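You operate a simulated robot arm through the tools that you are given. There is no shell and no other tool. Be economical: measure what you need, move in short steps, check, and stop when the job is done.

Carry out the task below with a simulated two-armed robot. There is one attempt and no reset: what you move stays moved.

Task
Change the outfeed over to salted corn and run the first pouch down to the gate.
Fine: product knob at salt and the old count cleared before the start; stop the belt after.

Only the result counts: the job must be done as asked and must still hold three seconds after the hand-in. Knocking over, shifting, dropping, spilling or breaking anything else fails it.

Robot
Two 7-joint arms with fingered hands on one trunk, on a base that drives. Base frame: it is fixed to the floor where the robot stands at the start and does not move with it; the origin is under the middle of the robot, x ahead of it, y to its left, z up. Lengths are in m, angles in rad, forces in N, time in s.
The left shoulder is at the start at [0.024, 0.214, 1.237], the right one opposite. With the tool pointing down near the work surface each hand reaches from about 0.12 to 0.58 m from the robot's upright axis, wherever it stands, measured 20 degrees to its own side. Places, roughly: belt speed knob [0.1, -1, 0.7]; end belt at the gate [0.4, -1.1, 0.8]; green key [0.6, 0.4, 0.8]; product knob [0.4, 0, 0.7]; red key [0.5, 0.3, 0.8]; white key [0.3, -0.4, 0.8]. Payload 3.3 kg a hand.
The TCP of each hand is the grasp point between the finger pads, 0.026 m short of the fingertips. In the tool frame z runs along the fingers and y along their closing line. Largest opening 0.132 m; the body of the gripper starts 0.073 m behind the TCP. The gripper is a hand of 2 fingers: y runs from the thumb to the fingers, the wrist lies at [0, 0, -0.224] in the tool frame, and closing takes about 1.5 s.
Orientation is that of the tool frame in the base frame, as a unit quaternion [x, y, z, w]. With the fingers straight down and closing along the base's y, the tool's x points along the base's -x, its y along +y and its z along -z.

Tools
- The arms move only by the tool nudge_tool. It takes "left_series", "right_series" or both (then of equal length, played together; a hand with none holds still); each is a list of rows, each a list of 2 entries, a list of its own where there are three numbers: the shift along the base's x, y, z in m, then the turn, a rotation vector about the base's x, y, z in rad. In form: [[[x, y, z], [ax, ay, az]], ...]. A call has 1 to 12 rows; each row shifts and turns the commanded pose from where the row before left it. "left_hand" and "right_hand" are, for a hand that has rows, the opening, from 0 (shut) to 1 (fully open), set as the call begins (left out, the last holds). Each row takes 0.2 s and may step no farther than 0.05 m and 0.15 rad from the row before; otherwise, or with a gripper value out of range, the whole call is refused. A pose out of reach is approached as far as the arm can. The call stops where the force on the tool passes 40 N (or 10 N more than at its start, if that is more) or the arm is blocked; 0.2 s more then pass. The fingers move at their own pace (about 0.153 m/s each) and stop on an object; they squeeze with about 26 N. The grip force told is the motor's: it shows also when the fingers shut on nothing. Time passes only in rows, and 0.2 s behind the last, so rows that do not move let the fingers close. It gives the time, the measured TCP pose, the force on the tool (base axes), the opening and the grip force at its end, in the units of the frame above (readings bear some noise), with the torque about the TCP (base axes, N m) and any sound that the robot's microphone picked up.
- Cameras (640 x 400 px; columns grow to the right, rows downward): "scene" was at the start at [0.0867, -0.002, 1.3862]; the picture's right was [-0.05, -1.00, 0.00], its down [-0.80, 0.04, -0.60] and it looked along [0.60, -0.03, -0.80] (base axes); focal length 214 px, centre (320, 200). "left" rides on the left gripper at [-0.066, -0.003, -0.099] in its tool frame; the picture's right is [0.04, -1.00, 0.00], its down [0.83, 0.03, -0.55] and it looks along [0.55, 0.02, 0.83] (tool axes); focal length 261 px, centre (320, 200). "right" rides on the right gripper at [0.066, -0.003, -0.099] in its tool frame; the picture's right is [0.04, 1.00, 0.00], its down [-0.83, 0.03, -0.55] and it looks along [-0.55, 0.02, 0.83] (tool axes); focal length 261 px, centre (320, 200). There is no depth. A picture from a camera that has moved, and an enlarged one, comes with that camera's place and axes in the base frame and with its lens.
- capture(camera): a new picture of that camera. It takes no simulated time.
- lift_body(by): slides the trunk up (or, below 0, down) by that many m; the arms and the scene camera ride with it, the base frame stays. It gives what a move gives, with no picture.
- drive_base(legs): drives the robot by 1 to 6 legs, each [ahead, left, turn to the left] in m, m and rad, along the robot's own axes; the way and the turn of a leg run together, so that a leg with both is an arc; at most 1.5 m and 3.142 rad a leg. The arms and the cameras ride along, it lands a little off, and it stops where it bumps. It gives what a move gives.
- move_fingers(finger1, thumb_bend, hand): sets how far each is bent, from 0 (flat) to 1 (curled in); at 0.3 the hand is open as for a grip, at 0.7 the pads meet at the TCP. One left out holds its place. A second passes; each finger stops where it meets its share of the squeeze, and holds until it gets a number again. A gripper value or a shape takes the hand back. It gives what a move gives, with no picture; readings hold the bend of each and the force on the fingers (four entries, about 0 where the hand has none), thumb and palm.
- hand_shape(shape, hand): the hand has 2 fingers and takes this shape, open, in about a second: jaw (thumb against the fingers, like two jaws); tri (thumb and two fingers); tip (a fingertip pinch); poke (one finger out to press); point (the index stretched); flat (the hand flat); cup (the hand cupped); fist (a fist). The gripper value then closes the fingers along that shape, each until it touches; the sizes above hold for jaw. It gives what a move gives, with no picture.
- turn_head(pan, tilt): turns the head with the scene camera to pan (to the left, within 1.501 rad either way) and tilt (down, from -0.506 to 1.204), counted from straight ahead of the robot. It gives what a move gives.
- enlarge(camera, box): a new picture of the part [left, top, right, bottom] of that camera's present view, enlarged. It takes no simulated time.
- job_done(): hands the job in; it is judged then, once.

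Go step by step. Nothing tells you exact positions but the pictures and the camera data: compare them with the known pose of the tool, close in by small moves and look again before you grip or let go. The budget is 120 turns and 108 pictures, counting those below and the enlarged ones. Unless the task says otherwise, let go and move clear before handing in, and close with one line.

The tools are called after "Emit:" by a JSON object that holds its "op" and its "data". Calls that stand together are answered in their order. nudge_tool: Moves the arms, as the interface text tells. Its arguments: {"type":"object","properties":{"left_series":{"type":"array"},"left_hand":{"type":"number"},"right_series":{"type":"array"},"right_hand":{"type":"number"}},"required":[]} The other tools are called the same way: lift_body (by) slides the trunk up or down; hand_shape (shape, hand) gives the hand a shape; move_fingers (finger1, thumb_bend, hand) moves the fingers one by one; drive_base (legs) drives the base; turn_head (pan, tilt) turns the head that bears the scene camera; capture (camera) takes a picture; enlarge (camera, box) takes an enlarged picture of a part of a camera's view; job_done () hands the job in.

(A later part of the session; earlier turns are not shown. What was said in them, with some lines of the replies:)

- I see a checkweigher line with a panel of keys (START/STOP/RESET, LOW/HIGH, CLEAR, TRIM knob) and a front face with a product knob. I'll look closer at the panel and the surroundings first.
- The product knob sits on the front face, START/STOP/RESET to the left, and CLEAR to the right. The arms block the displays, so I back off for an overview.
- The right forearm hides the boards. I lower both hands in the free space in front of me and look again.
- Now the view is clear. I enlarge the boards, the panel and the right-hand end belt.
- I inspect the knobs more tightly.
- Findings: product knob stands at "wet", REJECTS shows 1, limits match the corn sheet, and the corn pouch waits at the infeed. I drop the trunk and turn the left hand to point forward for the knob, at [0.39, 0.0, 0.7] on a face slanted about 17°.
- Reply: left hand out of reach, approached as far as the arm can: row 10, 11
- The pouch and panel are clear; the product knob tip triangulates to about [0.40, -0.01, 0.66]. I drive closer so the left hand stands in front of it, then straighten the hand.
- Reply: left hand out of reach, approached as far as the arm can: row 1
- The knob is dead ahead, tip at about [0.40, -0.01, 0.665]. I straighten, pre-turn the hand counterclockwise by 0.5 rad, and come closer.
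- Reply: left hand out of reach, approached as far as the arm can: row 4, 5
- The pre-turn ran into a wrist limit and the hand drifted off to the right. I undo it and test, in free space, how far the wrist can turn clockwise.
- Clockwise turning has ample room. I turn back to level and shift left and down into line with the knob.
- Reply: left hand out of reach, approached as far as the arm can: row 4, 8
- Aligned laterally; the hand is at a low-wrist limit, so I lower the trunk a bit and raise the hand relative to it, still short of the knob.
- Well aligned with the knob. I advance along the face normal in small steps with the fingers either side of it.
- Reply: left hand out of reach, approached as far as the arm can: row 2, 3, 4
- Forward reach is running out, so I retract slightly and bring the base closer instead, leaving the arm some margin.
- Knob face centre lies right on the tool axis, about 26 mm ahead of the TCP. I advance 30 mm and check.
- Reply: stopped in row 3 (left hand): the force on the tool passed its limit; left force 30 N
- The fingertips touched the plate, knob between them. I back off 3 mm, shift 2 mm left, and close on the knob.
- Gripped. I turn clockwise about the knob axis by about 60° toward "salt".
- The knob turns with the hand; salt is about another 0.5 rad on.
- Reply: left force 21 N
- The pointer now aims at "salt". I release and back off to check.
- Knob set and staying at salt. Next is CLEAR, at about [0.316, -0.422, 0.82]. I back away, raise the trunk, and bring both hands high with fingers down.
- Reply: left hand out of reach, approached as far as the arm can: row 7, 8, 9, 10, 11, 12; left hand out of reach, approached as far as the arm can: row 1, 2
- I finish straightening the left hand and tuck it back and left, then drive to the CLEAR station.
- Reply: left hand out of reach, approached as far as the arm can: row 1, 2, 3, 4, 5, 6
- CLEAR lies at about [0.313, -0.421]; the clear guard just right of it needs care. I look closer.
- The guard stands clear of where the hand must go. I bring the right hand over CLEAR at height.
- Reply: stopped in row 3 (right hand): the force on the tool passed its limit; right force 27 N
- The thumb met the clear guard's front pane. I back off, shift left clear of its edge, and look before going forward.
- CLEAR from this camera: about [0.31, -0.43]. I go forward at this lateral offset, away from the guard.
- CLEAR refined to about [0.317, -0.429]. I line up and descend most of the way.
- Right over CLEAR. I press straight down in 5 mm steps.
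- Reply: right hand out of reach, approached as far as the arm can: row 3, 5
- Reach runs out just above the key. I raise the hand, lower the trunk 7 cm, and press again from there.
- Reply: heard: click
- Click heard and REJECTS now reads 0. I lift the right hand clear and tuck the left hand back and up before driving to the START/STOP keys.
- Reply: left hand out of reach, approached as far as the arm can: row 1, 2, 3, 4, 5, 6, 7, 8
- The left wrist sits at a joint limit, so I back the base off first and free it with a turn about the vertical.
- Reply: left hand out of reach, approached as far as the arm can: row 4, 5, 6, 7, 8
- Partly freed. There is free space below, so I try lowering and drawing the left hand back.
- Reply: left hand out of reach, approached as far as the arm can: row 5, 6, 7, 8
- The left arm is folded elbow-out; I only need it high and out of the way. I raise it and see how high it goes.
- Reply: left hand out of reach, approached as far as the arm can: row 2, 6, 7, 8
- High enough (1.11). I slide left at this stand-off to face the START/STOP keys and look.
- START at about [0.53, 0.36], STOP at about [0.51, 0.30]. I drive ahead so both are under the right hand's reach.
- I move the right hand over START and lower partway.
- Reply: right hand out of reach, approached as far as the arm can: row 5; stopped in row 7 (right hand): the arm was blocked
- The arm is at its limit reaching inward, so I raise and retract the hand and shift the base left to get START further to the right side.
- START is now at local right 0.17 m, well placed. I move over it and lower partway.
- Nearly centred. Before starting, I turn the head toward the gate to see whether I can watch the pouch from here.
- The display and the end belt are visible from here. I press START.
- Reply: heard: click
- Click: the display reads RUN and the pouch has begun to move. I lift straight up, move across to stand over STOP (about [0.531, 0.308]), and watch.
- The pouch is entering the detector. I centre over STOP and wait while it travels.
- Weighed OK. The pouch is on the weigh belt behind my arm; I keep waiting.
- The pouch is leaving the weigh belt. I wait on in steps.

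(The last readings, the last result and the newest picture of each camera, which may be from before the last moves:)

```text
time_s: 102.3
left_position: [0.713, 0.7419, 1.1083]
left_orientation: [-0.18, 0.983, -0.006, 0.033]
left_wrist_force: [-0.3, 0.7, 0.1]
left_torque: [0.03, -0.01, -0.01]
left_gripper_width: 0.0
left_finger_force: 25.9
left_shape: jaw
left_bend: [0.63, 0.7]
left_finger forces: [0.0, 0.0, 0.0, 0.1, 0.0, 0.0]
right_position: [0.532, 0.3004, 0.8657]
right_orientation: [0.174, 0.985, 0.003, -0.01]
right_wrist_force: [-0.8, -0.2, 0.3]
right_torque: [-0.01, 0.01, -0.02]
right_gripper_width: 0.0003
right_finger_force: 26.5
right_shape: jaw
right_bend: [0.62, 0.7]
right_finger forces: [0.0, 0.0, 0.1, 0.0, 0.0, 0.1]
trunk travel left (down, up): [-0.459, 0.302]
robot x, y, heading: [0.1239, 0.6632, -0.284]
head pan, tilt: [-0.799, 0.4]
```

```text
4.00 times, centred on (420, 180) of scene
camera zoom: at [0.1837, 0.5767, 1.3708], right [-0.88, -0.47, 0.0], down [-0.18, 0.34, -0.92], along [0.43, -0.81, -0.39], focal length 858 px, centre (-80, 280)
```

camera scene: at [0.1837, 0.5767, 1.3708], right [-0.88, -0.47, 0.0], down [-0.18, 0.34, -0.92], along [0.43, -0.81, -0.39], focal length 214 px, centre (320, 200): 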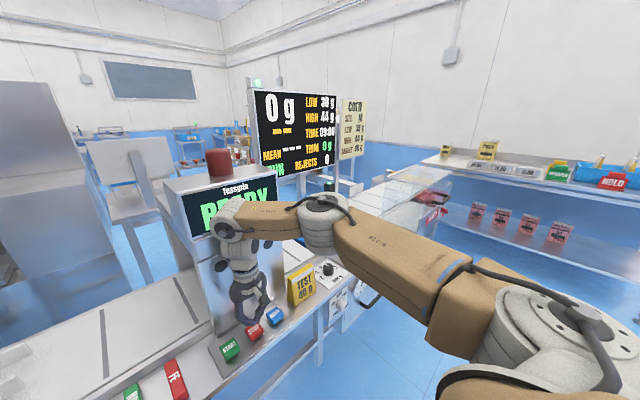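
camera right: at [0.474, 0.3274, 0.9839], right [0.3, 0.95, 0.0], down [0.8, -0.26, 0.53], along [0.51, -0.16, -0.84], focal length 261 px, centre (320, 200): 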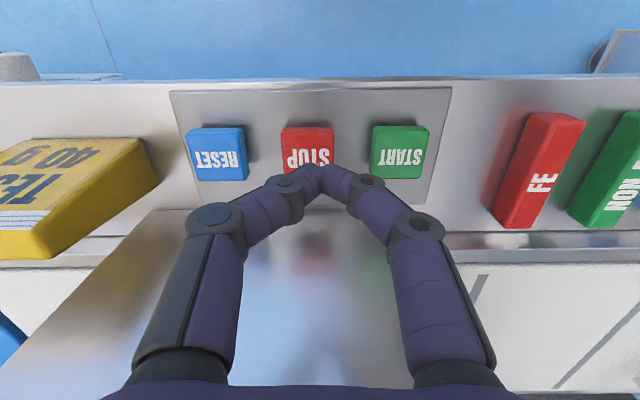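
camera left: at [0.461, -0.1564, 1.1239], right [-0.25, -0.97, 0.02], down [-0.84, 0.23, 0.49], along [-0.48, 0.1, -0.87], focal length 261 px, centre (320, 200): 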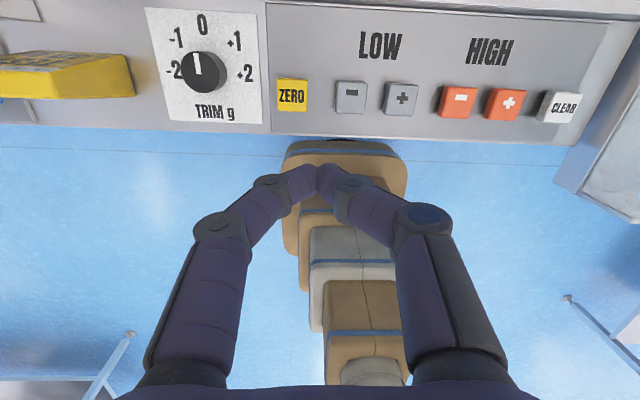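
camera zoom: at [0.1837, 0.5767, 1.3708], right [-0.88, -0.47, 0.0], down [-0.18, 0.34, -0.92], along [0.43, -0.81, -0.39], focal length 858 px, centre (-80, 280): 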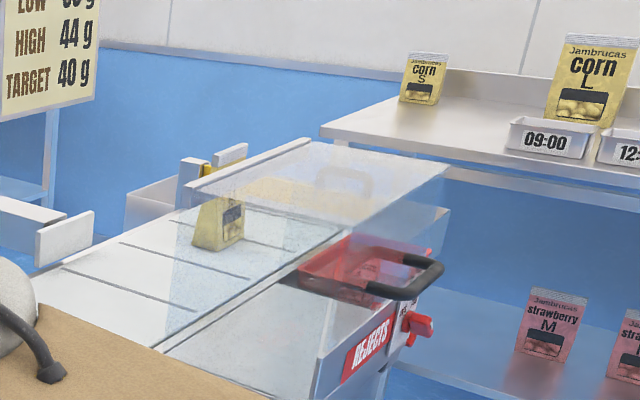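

The pouch is under the guard, approaching the gate. I wait in one-second steps.

Emit:
{"op": "nudge_tool", "data": {"right_series": [[[0, 0, 0], [0, 0, 0]], [[0, 0, 0], [0, 0, 0]], [[0, 0, 0], [0, 0, 0]], [[0, 0, 0], [0, 0, 0]], [[0, 0, 0], [0, 0, 0]]]}}

Emit:
{"op": "enlarge", "data": {"camera": "scene", "box": [372, 150, 468, 210]}}

```text
time_s: 103.5
left_position: [0.7141, 0.7407, 1.1072]
left_orientation: [-0.181, 0.983, -0.006, 0.034]
left_wrist_force: [-0.3, 0.0, 0.1]
left_torque: [-0.02, 0.04, -0.06]
left_gripper_width: 0.0
left_finger_force: 26.1
left_shape: jaw
left_bend: [0.63, 0.7]
left_finger forces: [0.0, 0.0, 0.0, 0.1, 0.1, 0.0]
right_position: [0.5324, 0.3009, 0.8639]
right_orientation: [0.174, 0.985, 0.002, -0.01]
right_wrist_force: [0.3, -0.3, 0.1]
right_torque: [0.05, 0.0, 0.02]
right_gripper_width: 0.0001
right_finger_force: 25.9
right_shape: jaw
right_bend: [0.62, 0.7]
right_finger forces: [0.0, 0.0, 0.0, 0.0, 0.1, 0.0]
trunk travel left (down, up): [-0.459, 0.302]
robot x, y, heading: [0.124, 0.6619, -0.28]
head pan, tilt: [-0.799, 0.4]
```

```text
6.67 times, centred on (420, 180) of scene
camera zoom: at [0.1837, 0.5767, 1.3708], right [-0.88, -0.47, 0.0], down [-0.18, 0.34, -0.92], along [0.43, -0.81, -0.39], focal length 1430 px, centre (-347, 333)
```

zoom: 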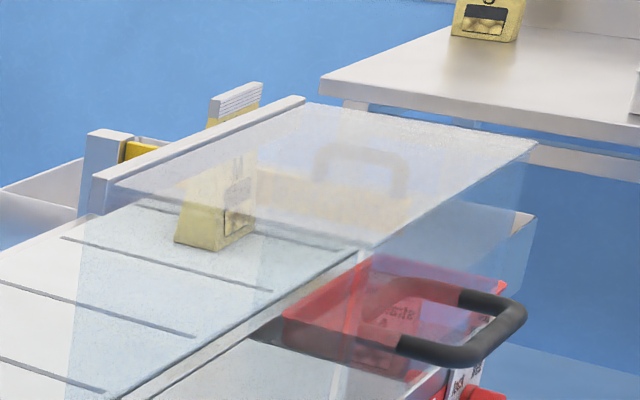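

Emit:
{"op": "nudge_tool", "data": {"right_series": [[[0, 0, 0], [0, 0, 0]], [[0, 0, 0], [0, 0, 0]], [[0, 0, 0], [0, 0, 0]]]}}

Emit:
{"op": "enlarge", "data": {"camera": "scene", "box": [372, 150, 468, 210]}}

```text
time_s: 104.3
left_position: [0.7132, 0.7416, 1.1082]
left_orientation: [-0.181, 0.983, -0.005, 0.033]
left_wrist_force: [0.8, -0.3, -0.4]
left_torque: [-0.01, 0.01, 0.01]
left_gripper_width: 0.0
left_finger_force: 25.8
left_shape: jaw
left_bend: [0.63, 0.7]
left_finger forces: [0.0, 0.0, 0.1, 0.0, 0.0, 0.0]
right_position: [0.5325, 0.2999, 0.8654]
right_orientation: [0.175, 0.985, 0.002, -0.01]
right_wrist_force: [0.1, -0.6, -0.5]
right_torque: [-0.01, -0.02, 0.0]
right_gripper_width: 0.0001
right_finger_force: 26.1
right_shape: jaw
right_bend: [0.62, 0.7]
right_finger forces: [0.0, 0.0, 0.0, 0.0, 0.0, 0.1]
trunk travel left (down, up): [-0.459, 0.302]
robot x, y, heading: [0.1229, 0.6633, -0.278]
head pan, tilt: [-0.799, 0.4]
```

```text
6.67 times, centred on (420, 180) of scene
camera zoom: at [0.1837, 0.5767, 1.3708], right [-0.88, -0.47, 0.0], down [-0.18, 0.34, -0.92], along [0.43, -0.81, -0.39], focal length 1430 px, centre (-347, 333)
```

zoom: 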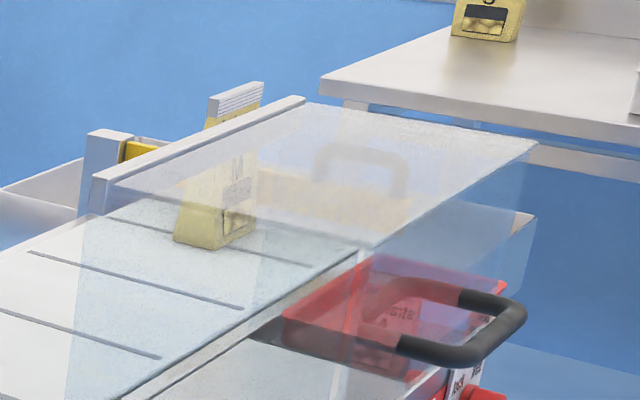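

The belt seams move but the pouch stands still: it is at the gate. I press STOP now.

Emit:
{"op": "nudge_tool", "data": {"right_series": [[[0, 0, -0.012], [0, 0, 0]], [[0, 0, -0.01], [0, 0, 0]], [[0, 0, -0.008], [0, 0, 0]], [[0, 0, -0.006], [0, 0, 0]], [[0, 0, -0.006], [0, 0, 0]]]}}

Emit:
{"op": "enlarge", "data": {"camera": "scene", "box": [220, 70, 460, 220]}}

```text
time_s: 105.5
left_position: [0.7135, 0.7415, 1.1079]
left_orientation: [-0.181, 0.983, -0.005, 0.034]
left_wrist_force: [0.9, 0.5, 0.8]
left_torque: [0.03, -0.02, 0.01]
left_gripper_width: 0.0
left_finger_force: 25.6
left_shape: jaw
left_bend: [0.63, 0.7]
left_finger forces: [0.0, 0.0, 0.0, 0.0, 0.0, 0.0]
right_position: [0.53, 0.3025, 0.8234]
right_orientation: [0.173, 0.985, 0.002, -0.01]
right_wrist_force: [-0.4, -0.7, 2.5]
right_torque: [-0.03, -0.04, 0.0]
right_gripper_width: 0.0
right_finger_force: 26.0
right_shape: jaw
right_bend: [0.62, 0.7]
right_finger forces: [0.0, 0.0, 0.0, 0.0, 0.0, 0.0]
trunk travel left (down, up): [-0.459, 0.302]
robot x, y, heading: [0.1261, 0.663, -0.281]
head pan, tilt: [-0.799, 0.4]
heard: click
```

```text
2.67 times, centred on (340, 145) of scene
camera zoom: at [0.1835, 0.5768, 1.3708], right [-0.88, -0.47, 0.0], down [-0.18, 0.34, -0.92], along [0.43, -0.81, -0.39], focal length 572 px, centre (267, 347)
```

zoom: 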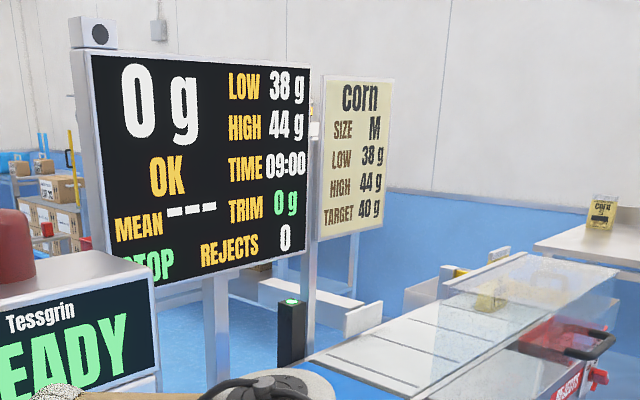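

Click, and the display reads STOP. I lift clear and check that the belt and the pouch hold still.

Emit:
{"op": "nudge_tool", "data": {"right_series": [[[0, 0, 0.03], [0, 0, 0]], [[0, 0, 0.03], [0, 0, 0]], [[0, 0, 0.03], [0, 0, 0]], [[-0.02, 0.005, 0.03], [0, 0, 0]], [[-0.03, 0.008, 0.02], [0, 0, 0]], [[-0.03, 0.008, 0], [0, 0, 0]], [[0, 0, 0], [0, 0, 0]]]}}

Emit:
{"op": "enlarge", "data": {"camera": "scene", "box": [372, 150, 468, 210]}}

Emit:
{"op": "drive_base", "data": {"legs": [[-0.3, 0, 0]]}}

Emit:
{"op": "capture", "data": {"camera": "scene"}}

Emit:
{"op": "enlarge", "data": {"camera": "scene", "box": [340, 140, 500, 240]}}

```text
time_s: 107.2
left_position: [0.7137, 0.7418, 1.1079]
left_orientation: [-0.182, 0.983, -0.005, 0.034]
left_wrist_force: [0.1, 0.3, 0.1]
left_torque: [-0.02, -0.01, 0.0]
left_gripper_width: 0.0
left_finger_force: 25.5
left_shape: jaw
left_bend: [0.63, 0.7]
left_finger forces: [0.0, 0.0, 0.1, 0.0, 0.0, 0.0]
right_position: [0.449, 0.3218, 0.9642]
right_orientation: [0.174, 0.985, 0.003, -0.01]
right_wrist_force: [0.1, -0.5, 0.6]
right_torque: [-0.03, -0.03, 0.03]
right_gripper_width: 0.0
right_finger_force: 26.6
right_shape: jaw
right_bend: [0.62, 0.7]
right_finger forces: [0.0, 0.0, 0.0, 0.0, 0.0, 0.0]
trunk travel left (down, up): [-0.459, 0.302]
robot x, y, heading: [0.124, 0.6619, -0.287]
head pan, tilt: [-0.799, 0.4]
```

```text
6.67 times, centred on (420, 180) of scene
camera zoom: at [0.184, 0.5769, 1.3707], right [-0.88, -0.47, 0.0], down [-0.18, 0.34, -0.92], along [0.43, -0.81, -0.39], focal length 1430 px, centre (-347, 333)
```

zoom: 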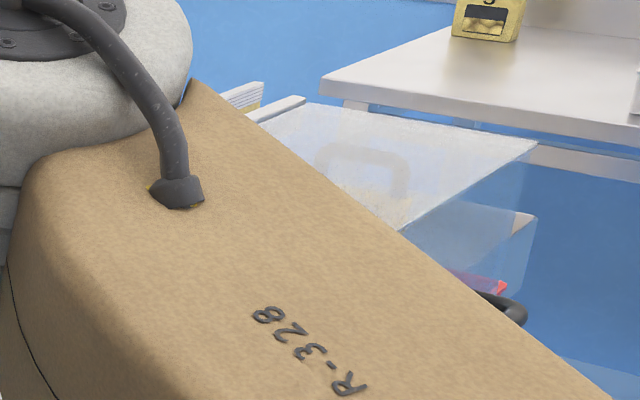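

```text
time_s: 109.2
left_position: [0.4168, 0.8266, 1.1069]
left_orientation: [-0.18, 0.983, -0.006, 0.033]
left_wrist_force: [0.1, 0.9, 0.2]
left_torque: [0.02, -0.02, 0.01]
left_gripper_width: 0.0
left_finger_force: 26.1
left_shape: jaw
left_bend: [0.63, 0.7]
left_finger forces: [0.0, 0.0, 0.0, 0.0, 0.0, 0.1]
right_position: [0.1535, 0.4063, 0.9642]
right_orientation: [0.174, 0.985, 0.003, -0.01]
right_wrist_force: [-0.3, -0.3, -0.7]
right_torque: [-0.01, -0.02, 0.0]
right_gripper_width: 0.0
right_finger_force: 25.8
right_shape: jaw
right_bend: [0.62, 0.7]
right_finger forces: [0.0, 0.1, 0.1, 0.0, 0.0, 0.1]
trunk travel left (down, up): [-0.459, 0.302]
robot x, y, heading: [-0.1733, 0.7468, -0.283]
head pan, tilt: [-0.799, 0.4]
```

```text
27 pictures are left
camera scene: at [-0.1131, 0.6626, 1.3709], right [-0.88, -0.47, 0.0], down [-0.18, 0.34, -0.92], along [0.43, -0.81, -0.39], focal length 214 px, centre (320, 200)
```

scene: 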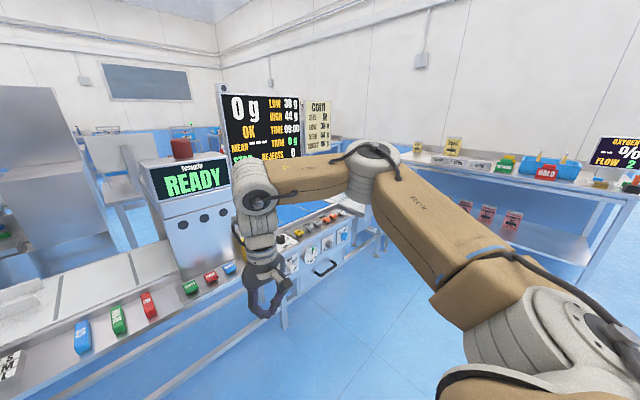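

```text
4.00 times, centred on (420, 190) of scene
camera zoom: at [-0.1131, 0.6626, 1.3709], right [-0.88, -0.47, 0.0], down [-0.18, 0.34, -0.92], along [0.43, -0.81, -0.39], focal length 858 px, centre (-80, 240)
```

zoom: 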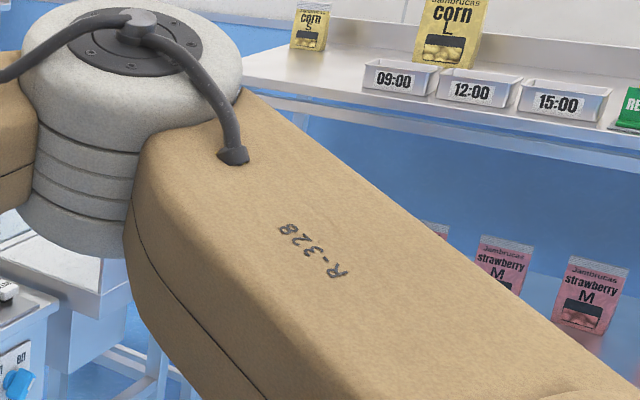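

The panel shows STOP with zero rejects. I lower the right hand so I can verify the end belt is still and the pouch stands at the gate.

Emit:
{"op": "nudge_tool", "data": {"right_series": [[[0, -0.02, -0.04], [0, 0, 0]], [[0, -0.02, -0.04], [0, 0, 0]], [[0, -0.02, -0.04], [0, 0, 0]], [[0, -0.02, -0.04], [0, 0, 0]], [[0, -0.02, -0.04], [0, 0, 0]], [[0, 0, 0], [0, 0, 0]]]}}

Emit:
{"op": "capture", "data": {"camera": "scene"}}

Emit:
{"op": "enlarge", "data": {"camera": "scene", "box": [300, 130, 460, 230]}}

Emit:
{"op": "nudge_tool", "data": {"right_series": [[[0, 0, 0], [0, 0, 0]], [[0, 0, 0], [0, 0, 0]], [[0, 0, 0], [0, 0, 0]]]}}

Emit:
{"op": "enlarge", "data": {"camera": "scene", "box": [300, 130, 460, 230]}}

```text
time_s: 110.6
left_position: [0.4172, 0.8267, 1.1088]
left_orientation: [-0.179, 0.983, -0.006, 0.033]
left_wrist_force: [-1.1, -0.1, 1.1]
left_torque: [-0.02, 0.0, 0.0]
left_gripper_width: 0.0
left_finger_force: 25.8
left_shape: jaw
left_bend: [0.63, 0.7]
left_finger forces: [0.1, 0.0, 0.1, 0.1, 0.1, 0.0]
right_position: [0.1505, 0.3053, 0.7606]
right_orientation: [0.176, 0.984, 0.003, -0.01]
right_wrist_force: [-0.6, 0.4, -0.6]
right_torque: [0.0, -0.03, 0.0]
right_gripper_width: 0.0
right_finger_force: 25.8
right_shape: jaw
right_bend: [0.62, 0.7]
right_finger forces: [0.1, 0.0, 0.0, 0.0, 0.1, 0.1]
trunk travel left (down, up): [-0.459, 0.302]
robot x, y, heading: [-0.1691, 0.7478, -0.284]
head pan, tilt: [-0.799, 0.4]
```

```text
25 pictures are left
camera scene: at [-0.1121, 0.6625, 1.3708], right [-0.88, -0.47, 0.0], down [-0.18, 0.34, -0.92], along [0.43, -0.81, -0.39], focal length 214 px, centre (320, 200)
```

scene: 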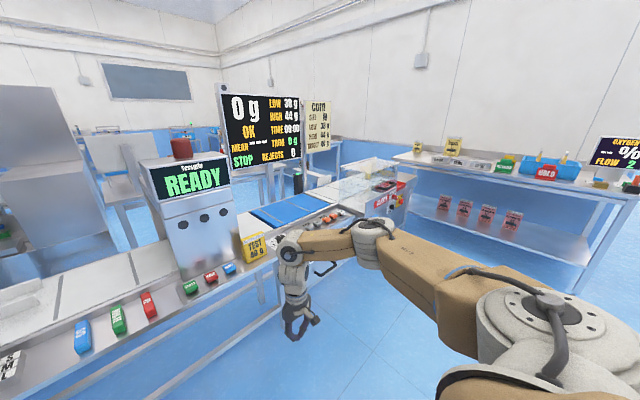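

```text
4.00 times, centred on (380, 180) of scene
camera zoom: at [-0.1121, 0.6625, 1.3708], right [-0.88, -0.47, 0.0], down [-0.18, 0.34, -0.92], along [0.43, -0.81, -0.39], focal length 858 px, centre (80, 280)
```

zoom: 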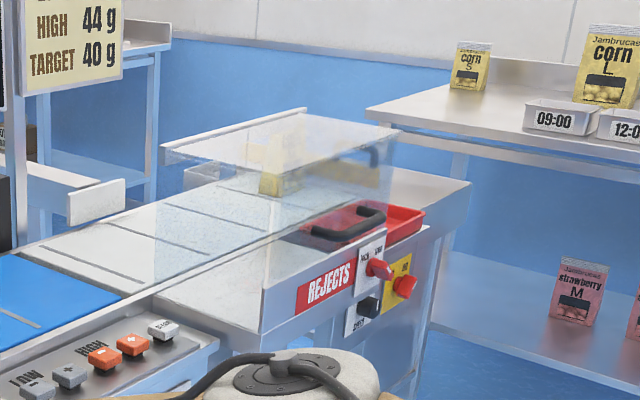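

```text
time_s: 111.4
left_position: [0.4173, 0.8256, 1.1067]
left_orientation: [-0.179, 0.983, -0.006, 0.033]
left_wrist_force: [0.6, -0.5, -0.2]
left_torque: [0.05, -0.03, 0.01]
left_gripper_width: 0.0
left_finger_force: 25.8
left_shape: jaw
left_bend: [0.63, 0.7]
left_finger forces: [0.0, 0.1, 0.0, 0.0, 0.1, 0.0]
right_position: [0.15, 0.3065, 0.7609]
right_orientation: [0.174, 0.985, 0.003, -0.01]
right_wrist_force: [0.2, -0.7, -0.8]
right_torque: [-0.01, 0.02, -0.01]
right_gripper_width: 0.0001
right_finger_force: 25.9
right_shape: jaw
right_bend: [0.62, 0.7]
right_finger forces: [0.1, 0.0, 0.0, 0.1, 0.0, 0.0]
trunk travel left (down, up): [-0.459, 0.302]
robot x, y, heading: [-0.1736, 0.7454, -0.284]
head pan, tilt: [-0.799, 0.4]
```

```text
4.00 times, centred on (380, 180) of scene
camera zoom: at [-0.112, 0.6623, 1.3708], right [-0.88, -0.47, 0.0], down [-0.18, 0.34, -0.92], along [0.43, -0.81, -0.39], focal length 858 px, centre (80, 280)
```

zoom: 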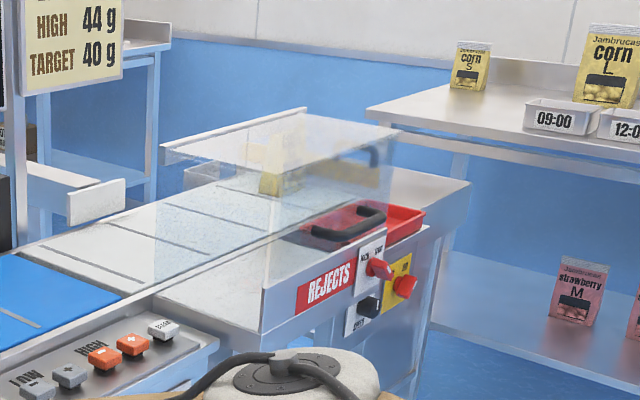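

The belts stand still, the pouch is upright at the gate, the display shows STOP with REJECTS 0, the product knob was left at salt, and both hands are clear. I hand in.

Emit:
{"op": "job_done", "data": {}}

```text
The job is handed in.
```

The outfeed is changed over to salted corn: knob at salt, reject count cleared to 0 before the start, first pouch weighed OK and standing at the gate, belt stopped. On the way to the CLEAR key the right thumb briefly bumped the clear guard over the reject section; I saw no shift in it afterwards.
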